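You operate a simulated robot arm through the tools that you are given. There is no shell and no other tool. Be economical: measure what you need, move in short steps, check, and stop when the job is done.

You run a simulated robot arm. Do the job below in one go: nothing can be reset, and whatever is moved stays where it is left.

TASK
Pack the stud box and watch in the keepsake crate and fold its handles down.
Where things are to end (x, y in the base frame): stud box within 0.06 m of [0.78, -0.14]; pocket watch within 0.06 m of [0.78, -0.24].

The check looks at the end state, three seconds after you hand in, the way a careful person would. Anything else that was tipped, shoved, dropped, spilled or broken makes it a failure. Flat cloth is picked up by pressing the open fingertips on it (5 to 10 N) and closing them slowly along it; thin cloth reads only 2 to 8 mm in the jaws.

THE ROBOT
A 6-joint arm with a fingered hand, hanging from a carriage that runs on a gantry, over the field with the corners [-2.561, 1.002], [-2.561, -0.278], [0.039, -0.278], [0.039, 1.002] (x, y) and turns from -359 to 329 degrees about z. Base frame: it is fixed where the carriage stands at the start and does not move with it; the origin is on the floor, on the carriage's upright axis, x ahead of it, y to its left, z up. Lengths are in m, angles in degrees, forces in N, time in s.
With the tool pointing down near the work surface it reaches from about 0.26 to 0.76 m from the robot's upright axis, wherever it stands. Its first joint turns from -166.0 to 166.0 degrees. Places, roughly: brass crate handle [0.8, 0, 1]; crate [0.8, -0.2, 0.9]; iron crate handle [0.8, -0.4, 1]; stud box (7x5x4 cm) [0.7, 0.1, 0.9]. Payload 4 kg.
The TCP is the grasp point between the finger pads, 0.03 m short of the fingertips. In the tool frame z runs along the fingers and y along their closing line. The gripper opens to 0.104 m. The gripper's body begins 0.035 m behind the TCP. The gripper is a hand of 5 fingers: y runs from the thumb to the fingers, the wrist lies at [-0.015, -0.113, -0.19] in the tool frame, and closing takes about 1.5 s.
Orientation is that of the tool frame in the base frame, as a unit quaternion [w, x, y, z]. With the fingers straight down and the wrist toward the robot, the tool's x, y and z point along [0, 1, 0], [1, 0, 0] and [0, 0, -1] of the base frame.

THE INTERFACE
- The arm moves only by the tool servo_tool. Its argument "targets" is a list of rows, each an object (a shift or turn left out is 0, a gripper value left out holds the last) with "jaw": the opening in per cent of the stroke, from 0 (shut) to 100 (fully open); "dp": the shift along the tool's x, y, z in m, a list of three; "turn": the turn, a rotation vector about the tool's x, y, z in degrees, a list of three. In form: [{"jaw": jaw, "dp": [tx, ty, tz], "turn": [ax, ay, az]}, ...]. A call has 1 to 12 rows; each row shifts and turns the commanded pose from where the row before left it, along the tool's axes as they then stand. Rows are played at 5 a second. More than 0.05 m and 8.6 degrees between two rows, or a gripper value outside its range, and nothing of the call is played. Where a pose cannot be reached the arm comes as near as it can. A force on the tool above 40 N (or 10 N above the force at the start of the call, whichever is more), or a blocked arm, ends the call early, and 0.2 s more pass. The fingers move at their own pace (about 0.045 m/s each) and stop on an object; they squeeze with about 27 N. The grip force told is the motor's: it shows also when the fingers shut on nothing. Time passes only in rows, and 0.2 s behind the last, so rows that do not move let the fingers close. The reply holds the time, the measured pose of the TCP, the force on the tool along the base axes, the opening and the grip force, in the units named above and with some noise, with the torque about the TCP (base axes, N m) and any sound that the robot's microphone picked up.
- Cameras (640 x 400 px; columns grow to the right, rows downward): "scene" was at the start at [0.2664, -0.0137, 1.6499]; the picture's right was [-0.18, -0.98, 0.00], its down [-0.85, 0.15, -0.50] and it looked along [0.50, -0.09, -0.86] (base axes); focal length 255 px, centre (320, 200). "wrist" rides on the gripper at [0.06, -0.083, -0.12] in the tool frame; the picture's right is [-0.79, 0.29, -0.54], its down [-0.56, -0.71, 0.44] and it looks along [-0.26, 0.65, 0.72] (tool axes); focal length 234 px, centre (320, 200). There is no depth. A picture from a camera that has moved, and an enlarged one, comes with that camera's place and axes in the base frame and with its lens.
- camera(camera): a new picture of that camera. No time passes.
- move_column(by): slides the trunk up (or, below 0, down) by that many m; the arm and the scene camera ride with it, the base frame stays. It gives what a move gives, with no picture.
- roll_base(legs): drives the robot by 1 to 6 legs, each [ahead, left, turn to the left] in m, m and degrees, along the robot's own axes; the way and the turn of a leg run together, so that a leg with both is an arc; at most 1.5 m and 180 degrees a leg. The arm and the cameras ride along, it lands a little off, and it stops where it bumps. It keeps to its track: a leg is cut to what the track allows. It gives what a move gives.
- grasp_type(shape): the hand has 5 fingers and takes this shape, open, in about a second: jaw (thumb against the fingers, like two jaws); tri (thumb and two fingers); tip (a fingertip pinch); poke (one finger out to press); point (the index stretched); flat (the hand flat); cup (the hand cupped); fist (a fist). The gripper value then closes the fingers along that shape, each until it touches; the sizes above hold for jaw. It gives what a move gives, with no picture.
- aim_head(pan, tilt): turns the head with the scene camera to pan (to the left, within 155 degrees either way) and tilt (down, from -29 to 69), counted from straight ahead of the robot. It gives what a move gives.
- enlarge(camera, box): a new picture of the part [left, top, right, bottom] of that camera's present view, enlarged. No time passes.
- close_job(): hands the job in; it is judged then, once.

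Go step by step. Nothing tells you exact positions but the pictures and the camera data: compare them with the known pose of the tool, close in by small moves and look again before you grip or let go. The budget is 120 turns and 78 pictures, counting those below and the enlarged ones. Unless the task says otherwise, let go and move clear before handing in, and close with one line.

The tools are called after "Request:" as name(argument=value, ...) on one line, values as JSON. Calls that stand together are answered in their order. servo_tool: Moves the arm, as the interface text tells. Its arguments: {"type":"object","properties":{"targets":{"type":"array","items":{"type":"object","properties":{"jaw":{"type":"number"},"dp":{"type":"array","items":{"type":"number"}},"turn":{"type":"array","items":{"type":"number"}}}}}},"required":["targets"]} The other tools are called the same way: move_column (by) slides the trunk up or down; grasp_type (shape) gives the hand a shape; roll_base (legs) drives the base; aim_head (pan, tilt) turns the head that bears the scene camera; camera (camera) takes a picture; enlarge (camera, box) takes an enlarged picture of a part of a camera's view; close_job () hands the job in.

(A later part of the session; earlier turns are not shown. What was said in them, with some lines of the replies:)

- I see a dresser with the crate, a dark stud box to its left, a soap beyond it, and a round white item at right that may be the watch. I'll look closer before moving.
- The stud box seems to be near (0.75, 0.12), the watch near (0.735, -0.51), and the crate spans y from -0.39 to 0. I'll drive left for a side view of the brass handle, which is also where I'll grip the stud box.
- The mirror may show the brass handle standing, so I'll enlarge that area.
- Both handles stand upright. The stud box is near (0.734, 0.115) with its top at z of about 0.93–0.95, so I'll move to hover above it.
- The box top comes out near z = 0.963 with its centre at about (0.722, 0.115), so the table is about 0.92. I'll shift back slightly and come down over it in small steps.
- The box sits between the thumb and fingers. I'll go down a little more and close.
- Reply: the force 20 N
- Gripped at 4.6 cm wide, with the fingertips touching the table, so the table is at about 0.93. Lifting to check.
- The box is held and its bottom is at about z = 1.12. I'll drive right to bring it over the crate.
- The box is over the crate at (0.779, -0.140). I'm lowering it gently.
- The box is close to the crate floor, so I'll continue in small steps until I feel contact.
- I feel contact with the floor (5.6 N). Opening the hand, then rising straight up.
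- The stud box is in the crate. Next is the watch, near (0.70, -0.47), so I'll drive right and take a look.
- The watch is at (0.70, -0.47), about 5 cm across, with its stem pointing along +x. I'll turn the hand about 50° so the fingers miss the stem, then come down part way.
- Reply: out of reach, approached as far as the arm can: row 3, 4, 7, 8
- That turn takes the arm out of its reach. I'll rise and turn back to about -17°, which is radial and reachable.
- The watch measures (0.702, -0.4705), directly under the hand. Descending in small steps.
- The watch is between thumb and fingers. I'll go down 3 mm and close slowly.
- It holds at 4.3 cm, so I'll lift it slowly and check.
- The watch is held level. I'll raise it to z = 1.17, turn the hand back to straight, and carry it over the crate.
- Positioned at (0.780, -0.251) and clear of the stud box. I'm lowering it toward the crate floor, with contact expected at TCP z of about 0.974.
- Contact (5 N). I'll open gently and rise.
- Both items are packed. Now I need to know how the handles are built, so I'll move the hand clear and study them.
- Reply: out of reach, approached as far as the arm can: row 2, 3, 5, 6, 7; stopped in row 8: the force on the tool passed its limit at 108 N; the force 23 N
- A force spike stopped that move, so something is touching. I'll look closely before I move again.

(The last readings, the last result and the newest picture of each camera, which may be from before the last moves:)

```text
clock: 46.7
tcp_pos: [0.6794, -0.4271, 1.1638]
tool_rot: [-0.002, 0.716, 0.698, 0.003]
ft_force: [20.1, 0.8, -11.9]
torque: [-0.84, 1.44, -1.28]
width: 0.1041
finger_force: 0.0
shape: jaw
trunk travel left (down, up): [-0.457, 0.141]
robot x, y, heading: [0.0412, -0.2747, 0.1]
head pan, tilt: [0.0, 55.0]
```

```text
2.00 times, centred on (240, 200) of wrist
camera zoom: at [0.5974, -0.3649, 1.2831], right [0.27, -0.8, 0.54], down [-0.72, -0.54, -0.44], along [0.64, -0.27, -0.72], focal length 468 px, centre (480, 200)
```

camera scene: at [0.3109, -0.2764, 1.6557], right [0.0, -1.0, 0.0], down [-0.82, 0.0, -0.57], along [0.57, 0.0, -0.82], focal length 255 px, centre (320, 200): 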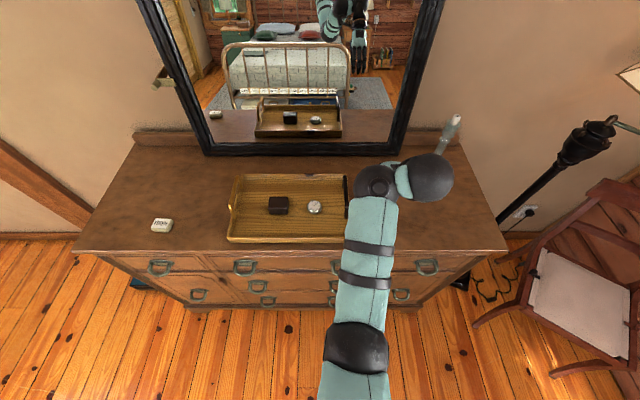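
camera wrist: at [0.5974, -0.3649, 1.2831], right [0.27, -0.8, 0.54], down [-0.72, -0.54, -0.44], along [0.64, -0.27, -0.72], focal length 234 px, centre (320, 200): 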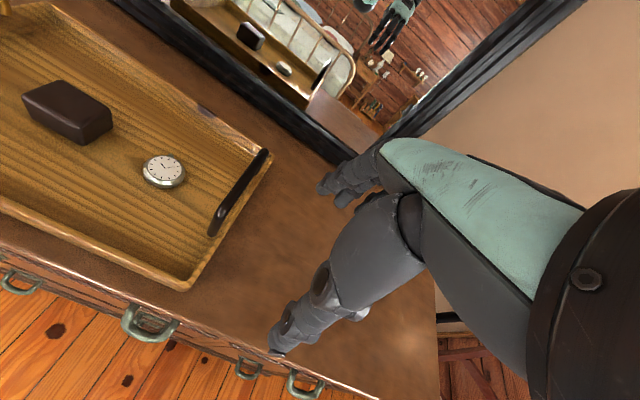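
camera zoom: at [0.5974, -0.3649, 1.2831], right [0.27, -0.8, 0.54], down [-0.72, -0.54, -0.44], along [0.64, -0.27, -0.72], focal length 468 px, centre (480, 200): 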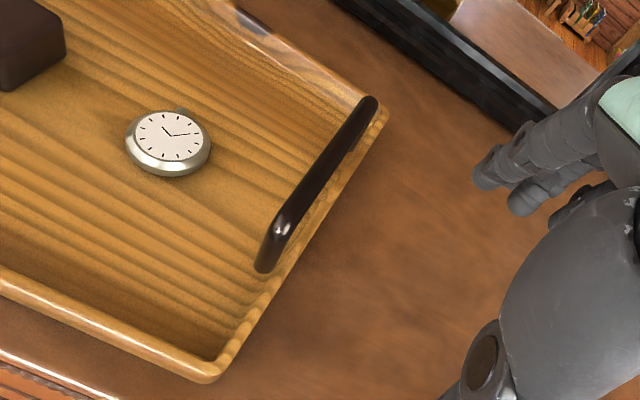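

The candlestick still stands and nothing has tipped, so the arm probably met itself. I'll ease off toward +x.

Request:
servo_tool(targets=[{"dp": [0, 0.01, 0.005]}, {"dp": [0, 0.01, 0.005]}, {"dp": [0, 0.01, 0]}, {}])

Request:
camera(camera="scene")

```text
clock: 47.7
tcp_pos: [0.6789, -0.4275, 1.1645]
tool_rot: [-0.002, 0.716, 0.698, 0.003]
ft_force: [21.5, 1.4, -12.6]
torque: [-1.04, 1.82, -1.63]
width: 0.1038
finger_force: 0.1
shape: jaw
out of reach, approached as far as the arm can: row 1, 2, 3
trunk travel left (down, up): [-0.457, 0.141]
robot x, y, heading: [0.0399, -0.2749, 0.0]
head pan, tilt: [0.0, 55.0]
```

```text
43 pictures are left
camera scene: at [0.3109, -0.2763, 1.6557], right [0.0, -1.0, 0.0], down [-0.82, 0.0, -0.57], along [0.57, 0.0, -0.82], focal length 255 px, centre (320, 200)
```

scene: 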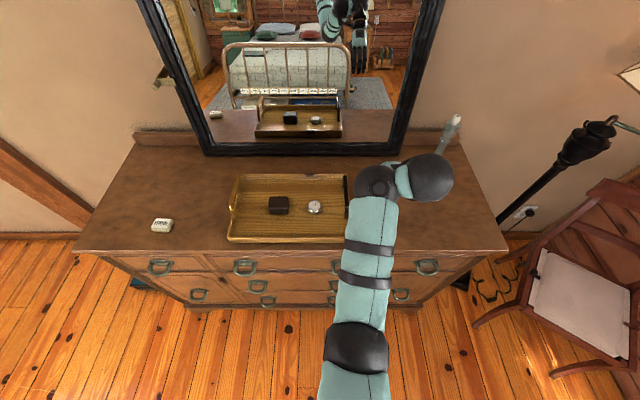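

Request:
servo_tool(targets=[{"dp": [0.015, 0, 0]}, {"dp": [0.015, 0, 0]}, {}])

Request:
enlarge(camera="scene", box=[240, 0, 440, 130])

```text
clock: 48.5
tcp_pos: [0.6797, -0.397, 1.1651]
tool_rot: [-0.003, 0.716, 0.698, 0.005]
ft_force: [0.1, -0.6, 1.0]
torque: [-0.01, -0.02, -0.01]
width: 0.1038
finger_force: 0.0
shape: jaw
trunk travel left (down, up): [-0.457, 0.141]
robot x, y, heading: [0.0392, -0.2741, 0.1]
head pan, tilt: [0.0, 55.0]
```

```text
3.08 times, centred on (340, 65) of scene
camera zoom: at [0.3109, -0.2763, 1.6557], right [0.0, -1.0, 0.0], down [-0.82, 0.0, -0.57], along [0.57, 0.0, -0.82], focal length 785 px, centre (258, 615)
```

zoom: 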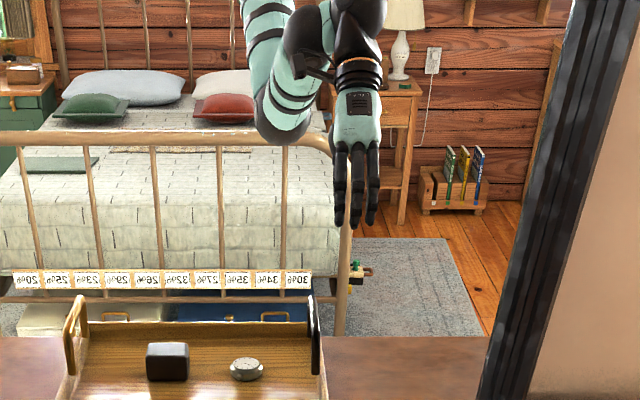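

That freed the arm. The iron handle stands upright at y ≈ -0.357, spanning x from 0.726 to 0.851, with its bar at z ≈ 1.02. I'll close the fingers and come to its outer side to push it inward.

Request:
servo_tool(targets=[{"jaw": 0, "dp": [0, 0.03, 0]}, {"dp": [0, 0.03, 0]}, {"dp": [0, 0.02, 0]}, {"dp": [-0.02, 0, 0]}, {"dp": [-0.02, 0, 0]}, {"dp": [-0.01, 0, 0]}, {}, {}, {}])

Request:
camera(camera="wrist")

```text
clock: 50.5
tcp_pos: [0.6844, -0.4103, 1.1616]
tool_rot: [-0.004, 0.716, 0.698, 0.003]
ft_force: [0.4, 0.8, 1.0]
torque: [-0.01, 0.02, 0.01]
width: 0.0
finger_force: 27.1
shape: jaw
out of reach, approached as far as the arm can: row 1, 2, 3, 4, 5, 6
trunk travel left (down, up): [-0.457, 0.141]
robot x, y, heading: [0.0395, -0.2774, 0.2]
head pan, tilt: [0.0, 55.0]
```

```text
41 pictures are left
camera wrist: at [0.6028, -0.3486, 1.281], right [0.27, -0.8, 0.54], down [-0.72, -0.54, -0.44], along [0.64, -0.27, -0.72], focal length 234 px, centre (320, 200)
```

wrist: 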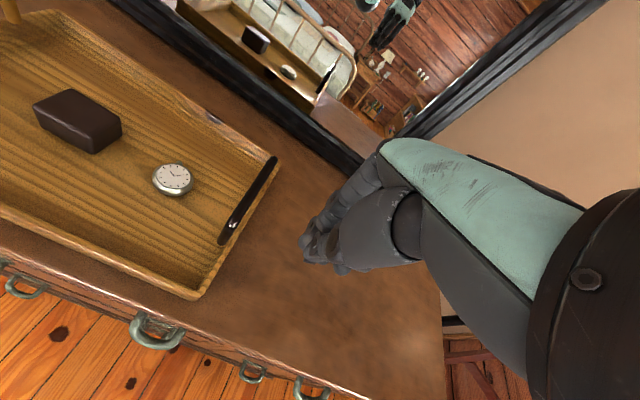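

The arm is in an awkward posture. I'll go back toward the middle (+y) and see whether it straightens.

Request:
servo_tool(targets=[{"dp": [0.03, 0, 0]}, {"dp": [0.03, 0, 0]}, {"dp": [0.03, 0, 0]}, {"dp": [0.03, 0, 0]}, {"dp": [0.03, 0, 0]}, {}])

Request:
camera(camera="scene")

```text
clock: 51.9
tcp_pos: [0.7037, -0.2617, 1.1537]
tool_rot: [-0.002, 0.716, 0.698, 0.005]
ft_force: [-0.1, 0.1, 0.5]
torque: [-0.05, 0.01, 0.03]
width: 0.0001
finger_force: 27.2
shape: jaw
out of reach, approached as far as the arm can: row 1, 2, 4
trunk travel left (down, up): [-0.457, 0.141]
robot x, y, heading: [0.04, -0.2738, -0.3]
head pan, tilt: [0.0, 55.0]
```

```text
40 pictures are left
camera scene: at [0.3109, -0.2763, 1.6557], right [0.0, -1.0, 0.0], down [-0.82, 0.0, -0.57], along [0.57, 0.0, -0.82], focal length 255 px, centre (320, 200)
```

scene: 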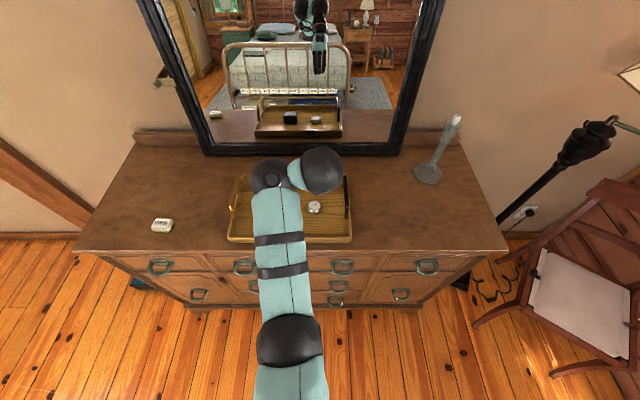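

Request:
servo_tool(targets=[{"dp": [0, -0.03, 0]}, {"dp": [0, -0.03, 0]}, {"dp": [0, -0.03, 0]}, {"dp": [0, -0.03, 0]}, {"dp": [0, -0.03, 0]}, {"dp": [0, -0.03, 0]}, {}])

Request:
camera(camera="scene")

```text
clock: 53.5
tcp_pos: [0.6197, -0.2684, 1.0616]
tool_rot: [-0.003, 0.716, 0.698, 0.006]
ft_force: [0.4, 0.1, 0.3]
torque: [-0.02, 0.04, -0.01]
width: 0.0
finger_force: 26.8
shape: jaw
out of reach, approached as far as the arm can: row 1, 2, 3, 4, 5, 6
trunk travel left (down, up): [-0.457, 0.141]
robot x, y, heading: [0.04, -0.2735, 0.1]
head pan, tilt: [0.0, 55.0]
```

```text
39 pictures are left
camera scene: at [0.3109, -0.2763, 1.6557], right [0.0, -1.0, 0.0], down [-0.82, 0.0, -0.57], along [0.57, 0.0, -0.82], focal length 255 px, centre (320, 200)
```

scene: 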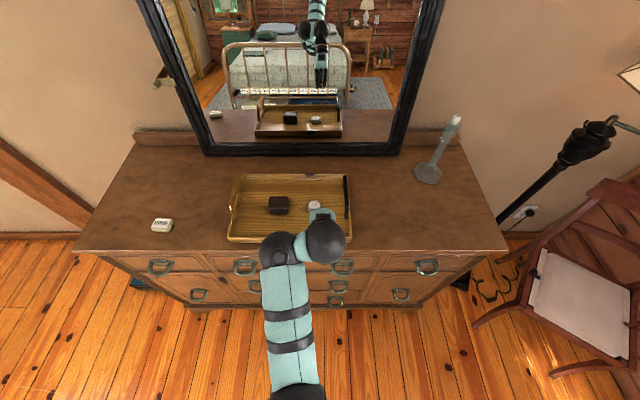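

Request:
servo_tool(targets=[{"dp": [0, 0.03, 0]}, {"dp": [0, 0.03, 0]}, {"dp": [0, 0.03, 0]}, {"dp": [0, 0.03, 0]}, {}])

Request:
camera(camera="scene")

```text
clock: 54.7
tcp_pos: [0.7391, -0.2731, 1.065]
tool_rot: [-0.002, 0.715, 0.699, 0.003]
ft_force: [-0.6, 0.3, 0.0]
torque: [-0.01, 0.03, -0.02]
width: 0.0
finger_force: 27.1
shape: jaw
out of reach, approached as far as the arm can: row 1
trunk travel left (down, up): [-0.457, 0.141]
robot x, y, heading: [0.0378, -0.2741, -0.1]
head pan, tilt: [0.0, 55.0]
```

```text
38 pictures are left
camera scene: at [0.311, -0.2763, 1.6557], right [0.0, -1.0, 0.0], down [-0.82, 0.0, -0.57], along [0.57, 0.0, -0.82], focal length 255 px, centre (320, 200)
```

scene: 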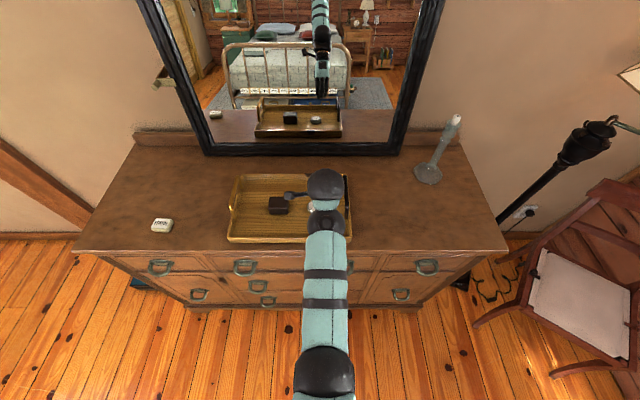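

The arm is back in its straight posture. Now I'll rise a little, cross over the iron handle, and stop on its outer side.

Request:
servo_tool(targets=[{"dp": [0, 0, -0.03]}, {"dp": [0, 0, -0.03]}, {"dp": [-0.035, 0, 0]}, {"dp": [-0.035, 0, 0]}, {"dp": [-0.035, 0, 0]}, {"dp": [-0.035, 0.005, 0]}, {"dp": [-0.03, 0.01, 0]}, {}])

Request:
camera(camera="wrist")

```text
clock: 56.5
tcp_pos: [0.7487, -0.4456, 1.1201]
tool_rot: [-0.003, 0.716, 0.698, 0.004]
ft_force: [0.5, 0.7, 0.3]
torque: [-0.02, -0.01, -0.01]
width: 0.0
finger_force: 27.0
shape: jaw
trunk travel left (down, up): [-0.457, 0.141]
robot x, y, heading: [0.037, -0.2732, 0.2]
head pan, tilt: [0.0, 55.0]
```

```text
37 pictures are left
camera wrist: at [0.667, -0.3832, 1.2402], right [0.27, -0.8, 0.54], down [-0.72, -0.54, -0.44], along [0.64, -0.27, -0.72], focal length 234 px, centre (320, 200)
```

wrist: 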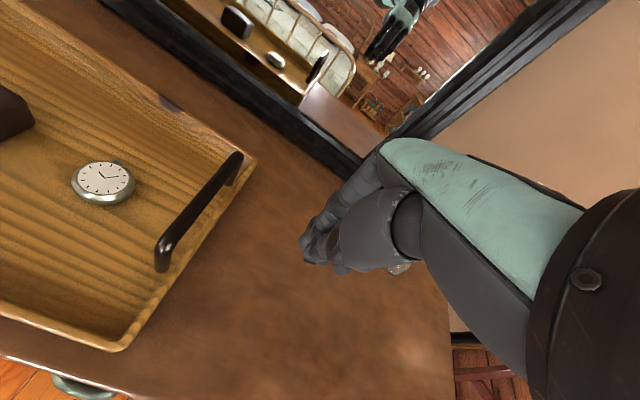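

The handle geometry is confirmed. I'll lower beside it so the fingers overlap the bar's height, then nudge inward.

Request:
servo_tool(targets=[{"dp": [0, 0, 0.03]}, {"dp": [0, 0, 0.03]}, {"dp": [0, 0, 0.022]}, {}])

Request:
servo_tool(targets=[{"dp": [0.012, 0, 0]}, {"dp": [0.012, 0, 0]}, {"dp": [0.008, 0, 0]}, {"dp": [0.006, 0, 0]}, {}])

Request:
camera(camera="wrist")

```text
clock: 57.5
tcp_pos: [0.748, -0.4438, 1.0393]
tool_rot: [-0.003, 0.716, 0.698, 0.003]
ft_force: [-0.5, -0.1, 0.0]
torque: [0.02, 0.02, 0.01]
width: 0.0002
finger_force: 27.1
shape: jaw
trunk travel left (down, up): [-0.457, 0.141]
robot x, y, heading: [0.0359, -0.2725, -0.2]
head pan, tilt: [0.0, 55.0]
```

```text
clock: 58.7
tcp_pos: [0.7486, -0.4055, 1.0394]
tool_rot: [-0.003, 0.716, 0.698, 0.004]
ft_force: [0.1, 0.0, 0.4]
torque: [0.01, 0.0, 0.03]
width: 0.0001
finger_force: 27.3
shape: jaw
trunk travel left (down, up): [-0.457, 0.141]
robot x, y, heading: [0.0364, -0.2748, 0.1]
head pan, tilt: [0.0, 55.0]
```

```text
36 pictures are left
camera wrist: at [0.6673, -0.3439, 1.1588], right [0.27, -0.8, 0.54], down [-0.72, -0.54, -0.44], along [0.64, -0.27, -0.72], focal length 234 px, centre (320, 200)
```

wrist: 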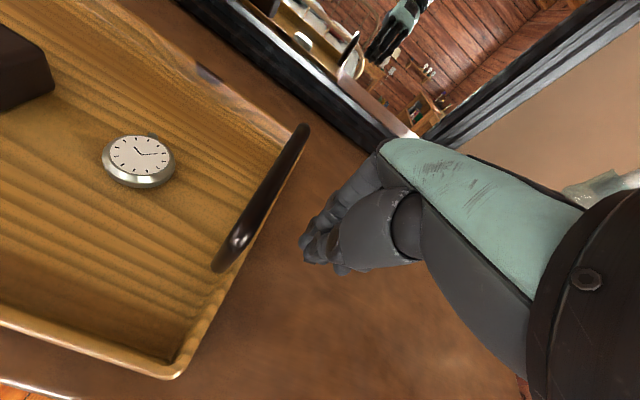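

Not touching yet, so I'll continue in 5 mm steps and watch the force.

Request:
servo_tool(targets=[{"dp": [0.005, 0, 0]}, {"dp": [0.005, 0, 0]}, {"dp": [0.005, 0, 0]}, {"dp": [0.005, 0, 0]}, {"dp": [0.005, 0, 0]}, {}])

Request:
enlarge(camera="wrist", box=[60, 60, 440, 320])

```text
clock: 60.1
tcp_pos: [0.7495, -0.3801, 1.0395]
tool_rot: [-0.002, 0.716, 0.698, 0.004]
ft_force: [-0.8, 0.5, 0.4]
torque: [-0.01, -0.02, 0.0]
width: 0.0
finger_force: 26.8
shape: jaw
trunk travel left (down, up): [-0.457, 0.141]
robot x, y, heading: [0.0368, -0.2731, -0.1]
head pan, tilt: [0.0, 55.0]
```

```text
1.54 times, centred on (250, 190) of wrist
camera zoom: at [0.6689, -0.3184, 1.159], right [0.27, -0.8, 0.54], down [-0.72, -0.54, -0.44], along [0.64, -0.27, -0.72], focal length 360 px, centre (428, 215)
```

zoom: 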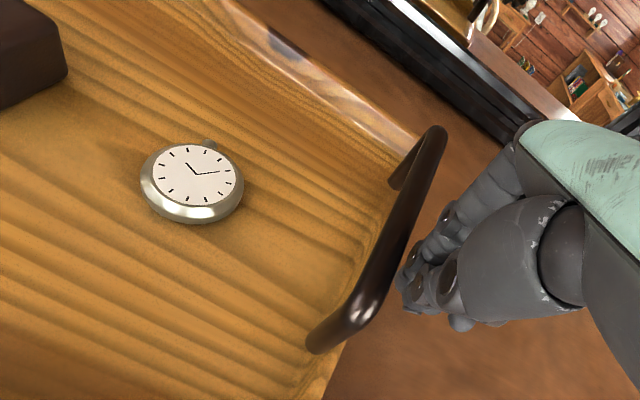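

Request:
servo_tool(targets=[{"dp": [0.005, 0, 0]}, {"dp": [0.005, 0, 0]}, {"dp": [0.005, 0, 0]}, {}])

Request:
enlarge(camera="wrist", box=[60, 60, 440, 320])

```text
clock: 61.1
tcp_pos: [0.7489, -0.3653, 1.0399]
tool_rot: [-0.002, 0.715, 0.699, 0.003]
ft_force: [0.8, -0.5, -0.8]
torque: [-0.01, -0.02, 0.0]
width: 0.0
finger_force: 27.0
shape: jaw
trunk travel left (down, up): [-0.457, 0.141]
robot x, y, heading: [0.0364, -0.2752, -0.2]
head pan, tilt: [0.0, 55.0]
```

```text
1.54 times, centred on (250, 190) of wrist
camera zoom: at [0.6689, -0.3039, 1.159], right [0.27, -0.8, 0.54], down [-0.72, -0.54, -0.44], along [0.64, -0.27, -0.72], focal length 360 px, centre (428, 215)
```

zoom: 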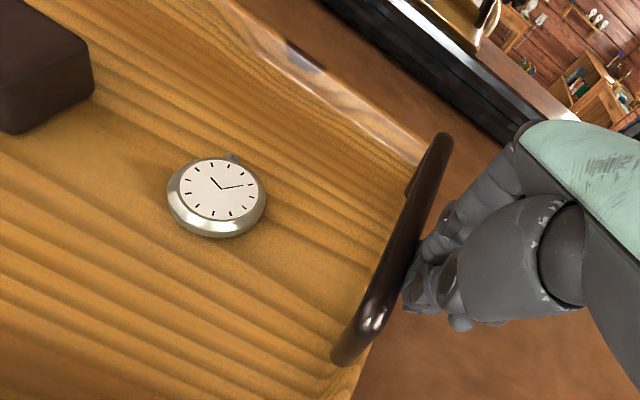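

The handle is tilting inward with almost no force. I'll follow it in and slightly down.

Request:
servo_tool(targets=[{"dp": [0.004, 0.01, 0]}, {"dp": [0.006, 0.008, 0.002]}, {"dp": [0.006, 0, 0.003]}, {"dp": [0.006, 0, 0.004]}, {"dp": [0.006, 0, 0.005]}, {"dp": [0.006, 0, 0.005]}, {}])

Request:
enlarge(camera="wrist", box=[60, 60, 440, 320])

```text
clock: 62.7
tcp_pos: [0.7698, -0.3323, 1.0221]
tool_rot: [-0.002, 0.716, 0.698, 0.003]
ft_force: [0.7, 0.2, 0.4]
torque: [0.02, 0.02, -0.04]
width: 0.0
finger_force: 27.1
shape: jaw
trunk travel left (down, up): [-0.457, 0.141]
robot x, y, heading: [0.0355, -0.2745, -0.3]
head pan, tilt: [0.0, 55.0]
```

```text
1.54 times, centred on (250, 190) of wrist
camera zoom: at [0.6877, -0.2701, 1.1403], right [0.27, -0.8, 0.54], down [-0.72, -0.54, -0.44], along [0.64, -0.27, -0.72], focal length 360 px, centre (428, 215)
```

zoom: 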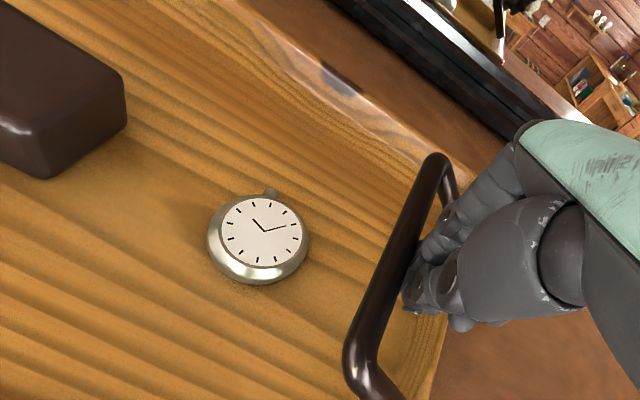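

The fold is working. Continuing inward and down.

Request:
servo_tool(targets=[{"dp": [0.005, 0, 0.005]}, {"dp": [0.005, 0, 0.005]}, {"dp": [0.005, 0, 0.005]}, {"dp": [0.004, 0, 0.004]}, {}])

Request:
enlarge(camera="wrist", box=[60, 60, 440, 320])

```text
clock: 63.9
tcp_pos: [0.7685, -0.3122, 1.0004]
tool_rot: [-0.002, 0.716, 0.698, 0.004]
ft_force: [0.6, -1.8, -0.8]
torque: [-0.03, 0.02, -0.03]
width: 0.0
finger_force: 26.8
shape: jaw
trunk travel left (down, up): [-0.457, 0.141]
robot x, y, heading: [0.0363, -0.2756, 0.2]
head pan, tilt: [0.0, 55.0]
```

```text
1.54 times, centred on (250, 190) of wrist
camera zoom: at [0.6882, -0.251, 1.1209], right [0.27, -0.8, 0.54], down [-0.72, -0.54, -0.44], along [0.64, -0.27, -0.72], focal length 360 px, centre (428, 215)
```

zoom: 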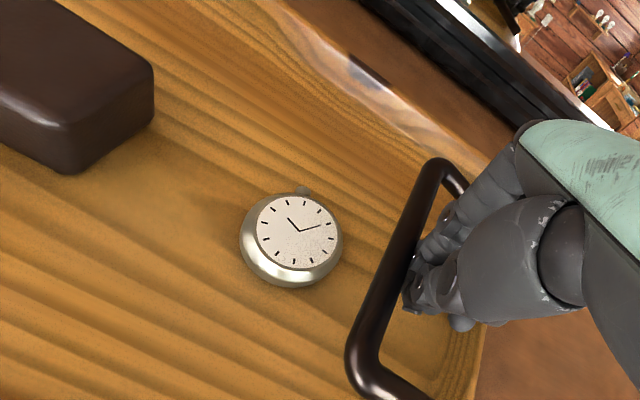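

The handle is more than halfway down and clear of the watch. I'll lift off, move over the bar, and look.

Request:
servo_tool(targets=[{"dp": [-0.006, 0, 0]}, {"dp": [0, 0, -0.02]}, {"dp": [0, 0, -0.025]}, {"dp": [0.012, 0, 0]}, {"dp": [0.012, 0, 0]}, {}])

Request:
camera(camera="wrist")

```text
clock: 65.3
tcp_pos: [0.7707, -0.2945, 1.046]
tool_rot: [-0.002, 0.716, 0.698, 0.004]
ft_force: [0.5, 0.1, 1.1]
torque: [0.01, -0.03, 0.0]
width: 0.0
finger_force: 26.7
shape: jaw
trunk travel left (down, up): [-0.457, 0.141]
robot x, y, heading: [0.0417, -0.2722, 0.0]
head pan, tilt: [0.0, 55.0]
```

```text
31 pictures are left
camera wrist: at [0.6886, -0.2334, 1.1659], right [0.27, -0.8, 0.54], down [-0.72, -0.54, -0.44], along [0.64, -0.27, -0.72], focal length 234 px, centre (320, 200)
```

wrist: 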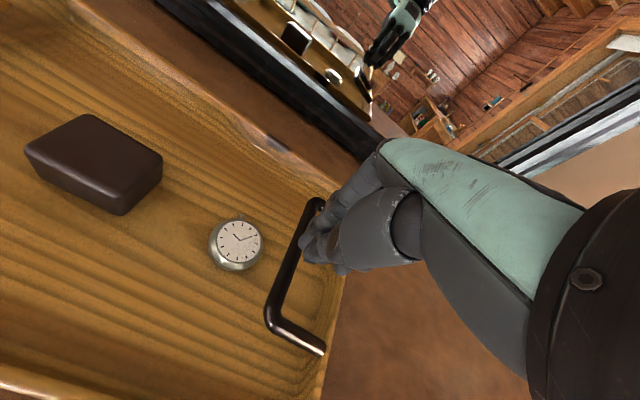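

The bar is at y ≈ -0.298 and about 60° down, still clear of the watch. I'll press it gently from above, a little to the wall side.

Request:
servo_tool(targets=[{"dp": [-0.014, 0.01, 0]}, {"dp": [0, 0, 0.015]}, {"dp": [0, 0, 0.008]}, {"dp": [0, 0, 0.006]}, {"dp": [0, 0, 0.005]}, {}])

Request:
enlarge(camera="wrist", box=[120, 120, 440, 340])

```text
clock: 66.7
tcp_pos: [0.7794, -0.3087, 1.0116]
tool_rot: [-0.003, 0.716, 0.698, 0.004]
ft_force: [0.9, 0.2, 0.6]
torque: [-0.03, -0.01, -0.02]
width: 0.0002
finger_force: 26.9
shape: jaw
trunk travel left (down, up): [-0.457, 0.141]
robot x, y, heading: [0.0367, -0.2751, 0.0]
head pan, tilt: [0.0, 55.0]
```

```text
1.82 times, centred on (280, 230) of wrist
camera zoom: at [0.6985, -0.2478, 1.132], right [0.27, -0.8, 0.54], down [-0.72, -0.54, -0.44], along [0.64, -0.27, -0.72], focal length 426 px, centre (393, 146)
```

zoom: 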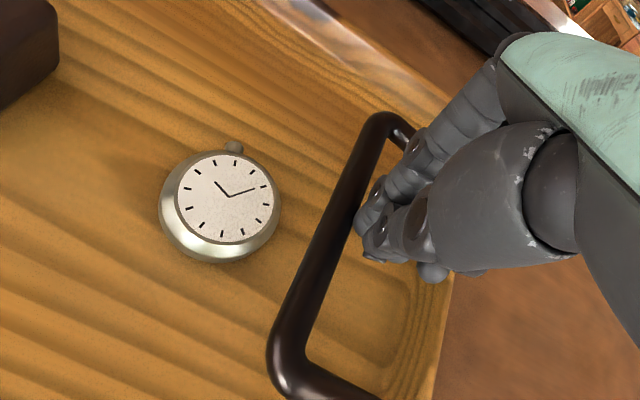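

The fingertips are just behind the bar. I'll rise, shift 2 cm inward, and press from the top.

Request:
servo_tool(targets=[{"dp": [-0.004, 0, 0]}, {"dp": [0, 0, -0.02]}, {"dp": [0, 0, -0.015]}, {"dp": [0.012, -0.01, 0]}, {"dp": [0.01, 0, 0]}, {"dp": [0, 0, 0.015]}, {"dp": [0, 0, 0.008]}, {"dp": [0, 0, 0.006]}, {}])

Request:
enlarge(camera="wrist", box=[120, 120, 440, 340])

```text
clock: 68.7
tcp_pos: [0.7712, -0.2915, 1.0186]
tool_rot: [-0.002, 0.716, 0.698, 0.004]
ft_force: [0.1, -0.4, -0.3]
torque: [-0.03, 0.01, -0.01]
width: 0.0
finger_force: 27.1
shape: jaw
trunk travel left (down, up): [-0.457, 0.141]
robot x, y, heading: [0.0368, -0.274, -0.0]
head pan, tilt: [0.0, 55.0]
```

```text
1.82 times, centred on (280, 230) of wrist
camera zoom: at [0.6893, -0.2295, 1.1386], right [0.27, -0.8, 0.54], down [-0.72, -0.54, -0.44], along [0.64, -0.27, -0.72], focal length 426 px, centre (393, 146)
```

zoom: 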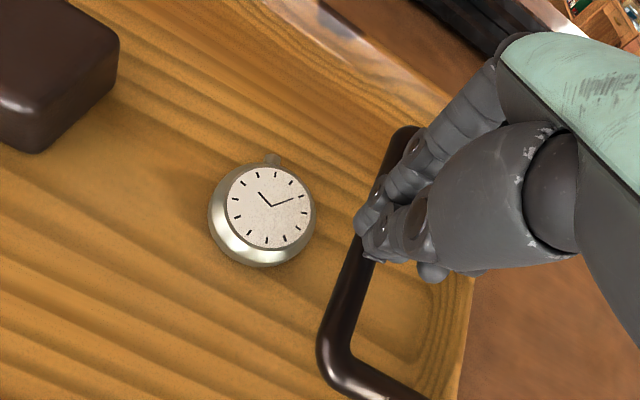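

The fingers are now directly above the bar. Pressing down in small steps.

Request:
servo_tool(targets=[{"dp": [0, 0, 0.004]}, {"dp": [0, 0, 0.004]}, {"dp": [0, 0, 0.004]}, {"dp": [0, 0, 0.004]}, {}])

Request:
enlarge(camera="wrist", box=[120, 120, 440, 340])

```text
clock: 69.9
tcp_pos: [0.7747, -0.2903, 1.0073]
tool_rot: [0.0, 0.715, 0.699, 0.006]
ft_force: [-5.9, 1.6, 24.7]
torque: [0.02, 0.34, 0.03]
width: 0.0
finger_force: 26.9
shape: jaw
trunk travel left (down, up): [-0.457, 0.141]
robot x, y, heading: [0.0398, -0.2762, -0.2]
head pan, tilt: [0.0, 55.0]
```

```text
1.82 times, centred on (280, 230) of wrist
camera zoom: at [0.6917, -0.2289, 1.1265], right [0.26, -0.8, 0.54], down [-0.72, -0.54, -0.45], along [0.65, -0.27, -0.71], focal length 426 px, centre (393, 146)
```

zoom: 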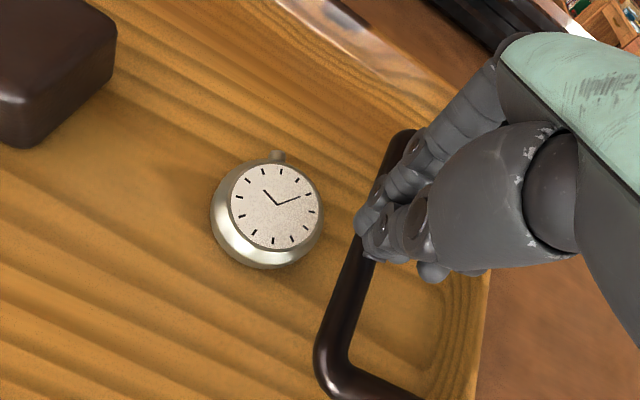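

It stops firmly at 25 N with the bar at about z = 0.97, so it seems to be at its end stop. I'll rise and check from the scene camera.

Request:
servo_tool(targets=[{"dp": [0, 0, -0.015]}, {"dp": [0, 0, -0.03]}, {"dp": [0, 0, -0.03]}, {"dp": [0, 0, -0.02]}, {}])

Request:
roll_base(legs=[[0, 0.27, 0]])

Request:
aim_head(pan=-25, tilt=50)

Request:
enlarge(camera="scene", box=[220, 80, 440, 230])

```text
clock: 71.1
tcp_pos: [0.7687, -0.2906, 1.0972]
tool_rot: [-0.002, 0.716, 0.698, 0.003]
ft_force: [0.0, 0.2, 0.5]
torque: [0.0, -0.01, 0.01]
width: 0.0002
finger_force: 26.9
shape: jaw
trunk travel left (down, up): [-0.457, 0.141]
robot x, y, heading: [0.0362, -0.2737, 0.0]
head pan, tilt: [0.0, 55.0]
```

```text
clock: 73.0
tcp_pos: [0.769, -0.0224, 1.0975]
tool_rot: [-0.003, 0.718, 0.696, 0.004]
ft_force: [-0.8, 0.4, -0.9]
torque: [-0.02, 0.0, 0.0]
width: 0.0
finger_force: 26.8
shape: jaw
trunk travel left (down, up): [-0.457, 0.141]
robot x, y, heading: [0.0402, -0.0024, -0.4]
head pan, tilt: [0.0, 55.0]
```

```text
clock: 73.9
tcp_pos: [0.7702, -0.023, 1.0972]
tool_rot: [-0.002, 0.717, 0.697, 0.004]
ft_force: [0.8, 0.4, 0.0]
torque: [0.02, -0.01, 0.01]
width: 0.0002
finger_force: 26.4
shape: jaw
trunk travel left (down, up): [-0.457, 0.141]
robot x, y, heading: [0.0353, -0.0012, -0.2]
head pan, tilt: [-25.0, 50.0]
```

```text
2.67 times, centred on (330, 155) of scene
camera zoom: at [0.3091, -0.0366, 1.6622], right [-0.43, -0.9, 0.0], down [-0.69, 0.33, -0.64], along [0.58, -0.27, -0.77], focal length 680 px, centre (293, 320)
```

zoom: 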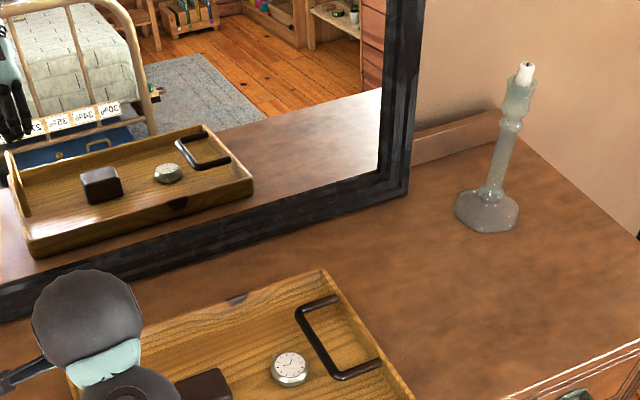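

The iron handle lies flat inside the crate with the watch untouched. Now for the brass handle: I'll move to its outer (left) side and look.

Request:
roll_base(legs=[[0, 0.095, 0]])

Request:
camera(camera="wrist")

Request:
camera(camera="scene")

```text
clock: 75.0
tcp_pos: [0.769, 0.0737, 1.0979]
tool_rot: [-0.003, 0.717, 0.697, 0.004]
ft_force: [0.6, 0.6, -0.2]
torque: [-0.01, 0.03, 0.0]
width: 0.0002
finger_force: 27.0
shape: jaw
trunk travel left (down, up): [-0.457, 0.141]
robot x, y, heading: [0.0412, 0.0938, -0.3]
head pan, tilt: [-25.0, 50.0]
```

```text
26 pictures are left
camera wrist: at [0.6883, 0.1355, 1.2169], right [0.26, -0.8, 0.54], down [-0.72, -0.53, -0.44], along [0.64, -0.27, -0.72], focal length 234 px, centre (320, 200)
```

wrist: 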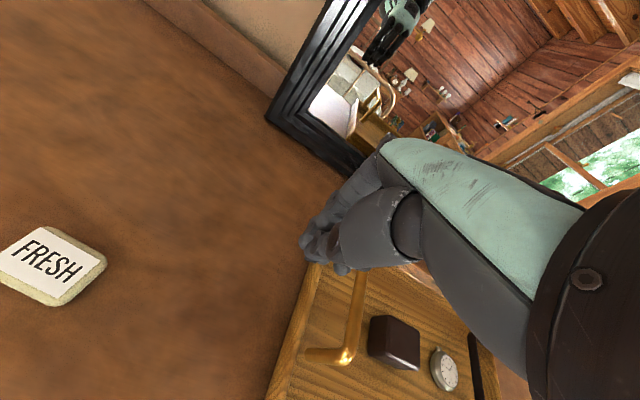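

```text
25 pictures are left
camera scene: at [0.3091, 0.0585, 1.6622], right [-0.43, -0.9, 0.0], down [-0.69, 0.33, -0.64], along [0.58, -0.27, -0.77], focal length 255 px, centre (320, 200)
```

scene: 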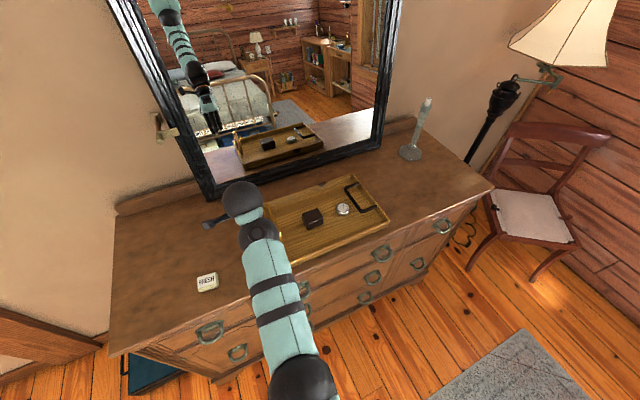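

The brass handle stands at y ≈ 0.0, spanning x from 0.727 to 0.85. I'll lower on its outer side, well away from the soap, and then push in -y.

Request:
servo_tool(targets=[{"dp": [0, 0.005, 0.025]}, {"dp": [0, 0.005, 0.02]}, {"dp": [0, 0, 0.013]}, {}])

Request:
servo_tool(targets=[{"dp": [-0.008, 0, 0]}, {"dp": [-0.008, 0, 0]}, {"dp": [-0.008, 0, 0]}, {"dp": [-0.006, 0, 0]}, {}])

Request:
enlarge(camera="wrist", box=[200, 160, 520, 400])

```text
clock: 76.0
tcp_pos: [0.7796, 0.0747, 1.0398]
tool_rot: [-0.003, 0.717, 0.697, 0.003]
ft_force: [-0.2, 0.5, -0.5]
torque: [-0.02, 0.01, 0.05]
width: 0.0
finger_force: 26.8
shape: jaw
trunk travel left (down, up): [-0.457, 0.141]
robot x, y, heading: [0.0394, 0.0962, -0.5]
head pan, tilt: [-25.0, 50.0]
```

```text
clock: 77.2
tcp_pos: [0.778, 0.0437, 1.0387]
tool_rot: [-0.002, 0.718, 0.696, 0.004]
ft_force: [-0.2, 1.0, 0.2]
torque: [0.01, 0.0, 0.03]
width: 0.0
finger_force: 27.1
shape: jaw
trunk travel left (down, up): [-0.457, 0.141]
robot x, y, heading: [0.0387, 0.0927, -0.3]
head pan, tilt: [-25.0, 50.0]
```

```text
1.67 times, centred on (360, 280) of wrist
camera zoom: at [0.6972, 0.106, 1.1583], right [0.26, -0.8, 0.54], down [-0.72, -0.53, -0.44], along [0.64, -0.27, -0.72], focal length 390 px, centre (253, 67)
```

zoom: 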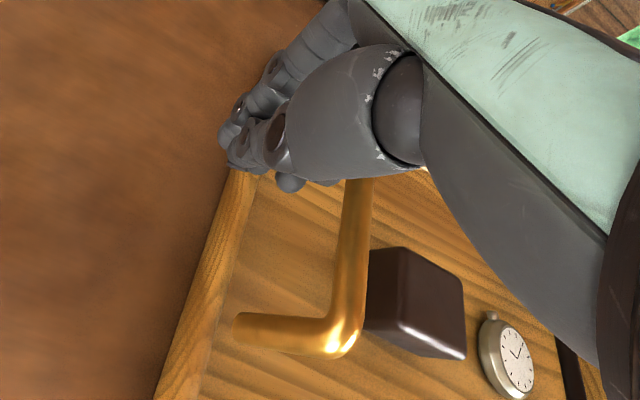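

Request:
servo_tool(targets=[{"dp": [-0.005, 0, 0]}, {"dp": [-0.005, 0, 0]}, {"dp": [-0.005, 0, 0]}, {"dp": [-0.005, 0, 0]}, {"dp": [-0.005, 0, 0]}, {}])

Request:
enlarge(camera="wrist", box=[200, 160, 520, 400])

```text
clock: 78.7
tcp_pos: [0.7782, 0.0184, 1.0387]
tool_rot: [-0.002, 0.718, 0.696, 0.003]
ft_force: [-0.1, -0.2, -0.5]
torque: [-0.04, -0.03, 0.02]
width: 0.0003
finger_force: 26.8
shape: jaw
trunk travel left (down, up): [-0.457, 0.141]
robot x, y, heading: [0.0375, 0.09, -0.2]
head pan, tilt: [-25.0, 50.0]
```

```text
1.67 times, centred on (360, 280) of wrist
camera zoom: at [0.6964, 0.0802, 1.1582], right [0.26, -0.8, 0.54], down [-0.72, -0.53, -0.44], along [0.64, -0.27, -0.72], focal length 390 px, centre (253, 67)
```

zoom: 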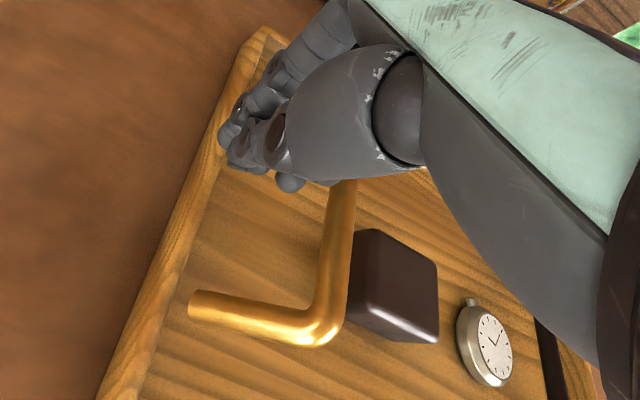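

The brass handle is tilting inward too. Following it in and down.

Request:
servo_tool(targets=[{"dp": [-0.006, 0, 0.002]}, {"dp": [-0.006, 0, 0.002]}, {"dp": [-0.006, 0, 0.003]}, {"dp": [-0.006, 0, 0.004]}, {"dp": [-0.006, 0, 0.005]}, {}])

Request:
enlarge(camera="wrist", box=[200, 160, 520, 400])

```text
clock: 80.0
tcp_pos: [0.7776, -0.0115, 1.0215]
tool_rot: [-0.003, 0.717, 0.697, 0.003]
ft_force: [0.5, -0.4, 0.3]
torque: [-0.01, 0.0, 0.0]
width: 0.0
finger_force: 27.0
shape: jaw
trunk travel left (down, up): [-0.457, 0.141]
robot x, y, heading: [0.0401, 0.0923, -0.4]
head pan, tilt: [-25.0, 50.0]
```

```text
1.67 times, centred on (360, 280) of wrist
camera zoom: at [0.6953, 0.0502, 1.1412], right [0.26, -0.8, 0.54], down [-0.72, -0.53, -0.44], along [0.64, -0.27, -0.72], focal length 390 px, centre (253, 67)
```

zoom: 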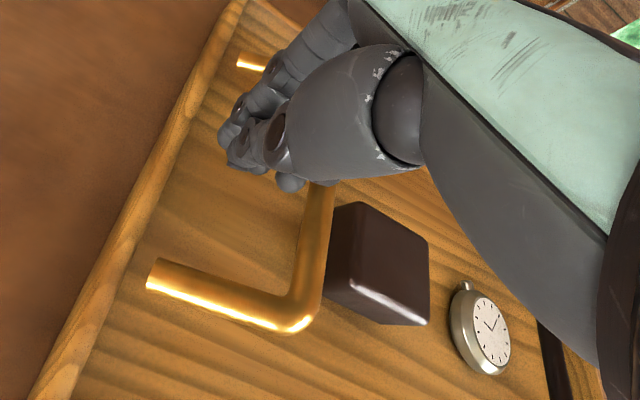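

Request:
servo_tool(targets=[{"dp": [-0.005, 0, 0.005]}, {"dp": [-0.005, 0, 0.005]}, {"dp": [-0.005, 0, 0.005]}, {"dp": [-0.003, 0, 0.004]}, {}])

Request:
enlarge(camera="wrist", box=[200, 160, 520, 400])

```text
clock: 81.2
tcp_pos: [0.7763, -0.0291, 1.0038]
tool_rot: [-0.002, 0.717, 0.697, 0.004]
ft_force: [0.8, 3.2, -1.2]
torque: [0.07, -0.01, -0.05]
width: 0.0
finger_force: 27.4
shape: jaw
trunk travel left (down, up): [-0.457, 0.141]
robot x, y, heading: [0.0371, 0.096, -0.2]
head pan, tilt: [-25.0, 50.0]
```

```text
1.67 times, centred on (360, 280) of wrist
camera zoom: at [0.695, 0.0331, 1.123], right [0.26, -0.8, 0.54], down [-0.72, -0.53, -0.44], along [0.64, -0.27, -0.72], focal length 390 px, centre (253, 67)
```

zoom: 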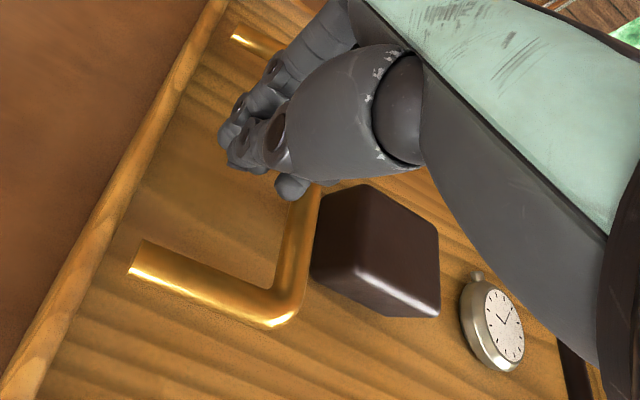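

The handle is nearly flat. I'll lift off, then press it gently from above while keeping clear of the stud box.

Request:
servo_tool(targets=[{"dp": [0.006, 0, 0]}, {"dp": [0, 0, -0.02]}, {"dp": [0, 0, -0.025]}, {"dp": [-0.012, 0, 0]}, {"dp": [-0.014, 0, 0]}, {"dp": [0, 0, 0.015]}, {"dp": [0, 0, 0.01]}, {}])

Request:
enlarge(camera="wrist", box=[200, 160, 520, 400])

```text
clock: 83.0
tcp_pos: [0.7767, -0.0496, 1.0242]
tool_rot: [-0.003, 0.717, 0.697, 0.003]
ft_force: [-1.3, -0.4, 0.5]
torque: [-0.01, 0.0, -0.01]
width: 0.0
finger_force: 27.3
shape: jaw
trunk travel left (down, up): [-0.457, 0.141]
robot x, y, heading: [0.0436, 0.0934, -0.3]
head pan, tilt: [-25.0, 50.0]
```

```text
1.67 times, centred on (360, 280) of wrist
camera zoom: at [0.6956, 0.0128, 1.1432], right [0.26, -0.8, 0.54], down [-0.72, -0.53, -0.44], along [0.64, -0.27, -0.72], focal length 390 px, centre (253, 67)
```

zoom: 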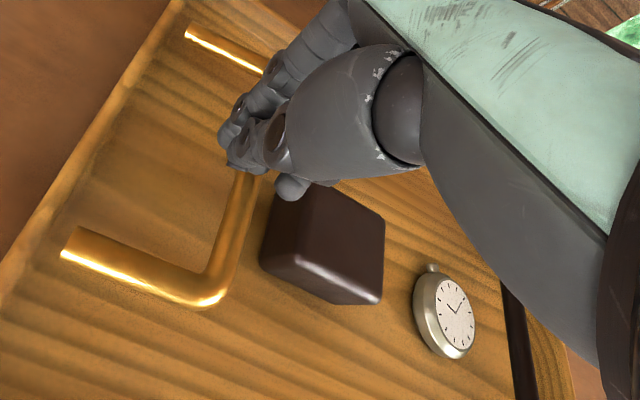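

Request:
servo_tool(targets=[{"dp": [0, 0, 0.004]}, {"dp": [0, 0, 0.004]}, {"dp": [0, 0, 0.003]}, {"dp": [0, 0, 0.003]}, {}])

Request:
enlarge(camera="wrist", box=[200, 160, 520, 400])

```text
clock: 84.2
tcp_pos: [0.7767, -0.0486, 1.0088]
tool_rot: [-0.001, 0.718, 0.696, 0.003]
ft_force: [-0.2, 0.7, -0.7]
torque: [-0.03, 0.02, 0.01]
width: 0.0
finger_force: 27.2
shape: jaw
trunk travel left (down, up): [-0.457, 0.141]
robot x, y, heading: [0.0359, 0.0928, -0.5]
head pan, tilt: [-25.0, 50.0]
```

```text
1.67 times, centred on (360, 280) of wrist
camera zoom: at [0.695, 0.0129, 1.129], right [0.26, -0.8, 0.54], down [-0.72, -0.53, -0.44], along [0.64, -0.27, -0.72], focal length 390 px, centre (253, 67)
```

zoom: 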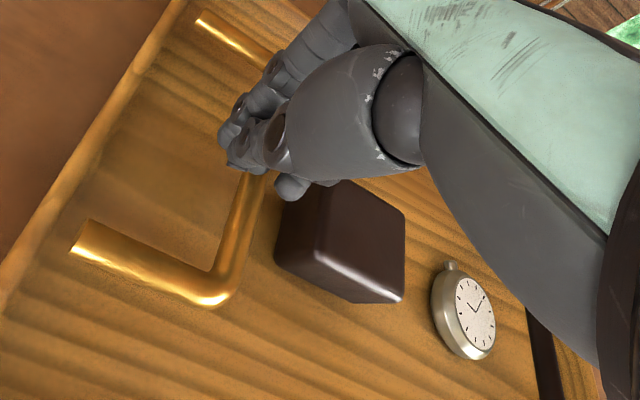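

Request:
servo_tool(targets=[{"dp": [0, 0, 0.003]}, {"dp": [0, 0, 0.003]}, {"dp": [0, 0, 0.002]}, {}])

```text
clock: 85.2
tcp_pos: [0.7763, -0.0479, 1.0013]
tool_rot: [-0.002, 0.717, 0.697, 0.005]
ft_force: [1.0, 6.1, 7.2]
torque: [0.08, -0.02, 0.0]
width: 0.0
finger_force: 26.9
shape: jaw
trunk travel left (down, up): [-0.457, 0.141]
robot x, y, heading: [0.0378, 0.0924, -0.2]
head pan, tilt: [-25.0, 50.0]
```

Request:
servo_tool(targets=[{"dp": [0, 0, 0.002]}, {"dp": [0, 0, 0.002]}, {}])

Request:
servo_tool(targets=[{"dp": [0, 0, -0.015]}, {"dp": [0, 0, -0.03]}, {"dp": [0, 0, -0.04]}, {"dp": [0, 0, -0.02]}, {}])

Request:
roll_base(legs=[[0, 0.25, 0]])

Request:
aim_head(pan=-40, tilt=48)

Request:
camera(camera="scene")

```text
clock: 86.0
tcp_pos: [0.778, -0.0486, 0.9999]
tool_rot: [0.0, 0.717, 0.697, 0.006]
ft_force: [-1.3, 7.9, 20.3]
torque: [-0.14, 0.12, 0.0]
width: 0.0004
finger_force: 27.0
shape: jaw
trunk travel left (down, up): [-0.457, 0.141]
robot x, y, heading: [0.0405, 0.0984, -0.1]
head pan, tilt: [-25.0, 50.0]
```

```text
clock: 87.2
tcp_pos: [0.7757, -0.0493, 1.1027]
tool_rot: [-0.003, 0.718, 0.696, 0.004]
ft_force: [0.9, 0.5, 0.2]
torque: [-0.01, 0.01, 0.0]
width: 0.0002
finger_force: 26.9
shape: jaw
trunk travel left (down, up): [-0.457, 0.141]
robot x, y, heading: [0.0392, 0.0958, -0.5]
head pan, tilt: [-25.0, 50.0]
```

```text
clock: 89.0
tcp_pos: [0.7747, 0.1932, 1.1017]
tool_rot: [-0.003, 0.719, 0.695, 0.004]
ft_force: [0.4, -0.4, 0.4]
torque: [-0.02, 0.02, 0.0]
width: 0.0
finger_force: 27.2
shape: jaw
trunk travel left (down, up): [-0.457, 0.141]
robot x, y, heading: [0.0347, 0.3436, -0.7]
head pan, tilt: [-25.0, 50.0]
```

```text
clock: 89.8
tcp_pos: [0.7748, 0.193, 1.1012]
tool_rot: [-0.003, 0.718, 0.696, 0.003]
ft_force: [0.1, 0.3, -0.7]
torque: [0.02, -0.01, -0.01]
width: 0.0
finger_force: 27.1
shape: jaw
trunk travel left (down, up): [-0.457, 0.141]
robot x, y, heading: [0.0405, 0.3372, -0.6]
head pan, tilt: [-40.0, 48.0]
```

```text
18 pictures are left
camera scene: at [0.2995, 0.2845, 1.6649], right [-0.65, -0.76, 0.0], down [-0.57, 0.48, -0.67], along [0.51, -0.43, -0.74], focal length 255 px, centre (320, 200)
```

scene: 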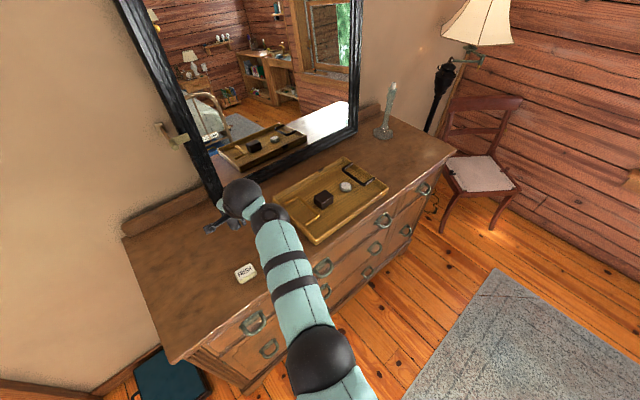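

Request:
enlarge(camera="scene", box=[200, 100, 400, 250])

Request:
roll_base(legs=[[0, 0.15, 0]])

Request:
enlarge(camera="scene", box=[220, 90, 420, 240])

```text
2.67 times, centred on (300, 175) of scene
camera zoom: at [0.2995, 0.2845, 1.6649], right [-0.65, -0.76, 0.0], down [-0.57, 0.48, -0.67], along [0.51, -0.43, -0.74], focal length 680 px, centre (373, 267)
```

zoom: 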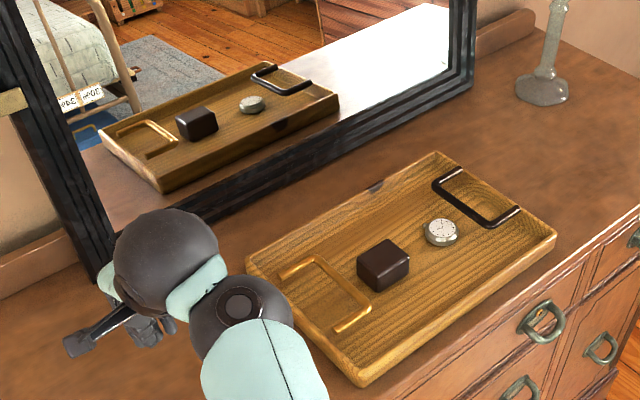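

```text
clock: 91.2
tcp_pos: [0.7754, 0.3407, 1.1018]
tool_rot: [-0.003, 0.719, 0.695, 0.003]
ft_force: [0.6, 0.2, 0.3]
torque: [0.04, 0.0, 0.0]
width: 0.0
finger_force: 26.5
shape: jaw
trunk travel left (down, up): [-0.457, 0.141]
robot x, y, heading: [0.0428, 0.4872, -0.6]
head pan, tilt: [-40.0, 48.0]
```

```text
2.67 times, centred on (320, 165) of scene
camera zoom: at [0.2994, 0.4322, 1.665], right [-0.65, -0.76, 0.0], down [-0.57, 0.48, -0.67], along [0.51, -0.43, -0.74], focal length 680 px, centre (320, 293)
```

zoom: 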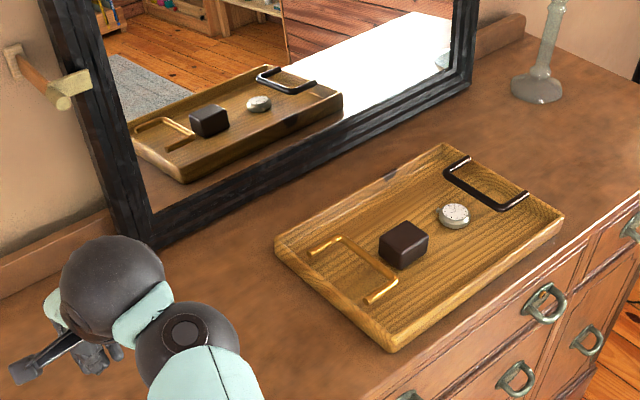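

Both handles now lie flat inside the crate. The stud box is near (0.77, -0.13) and the watch near (0.78, -0.25); nothing else has moved and the hand is clear.

Request:
close_job()

```text
The job is handed in.
```

I packed the stud box and the pocket watch in the crate, both within range of their target spots, folded the two handles down flat inside it, and handed the job in. At one point an arm move was stopped by a 108 N force spike, probably the arm touching itself. My pictures afterwards showed nothing tipped or shifted.
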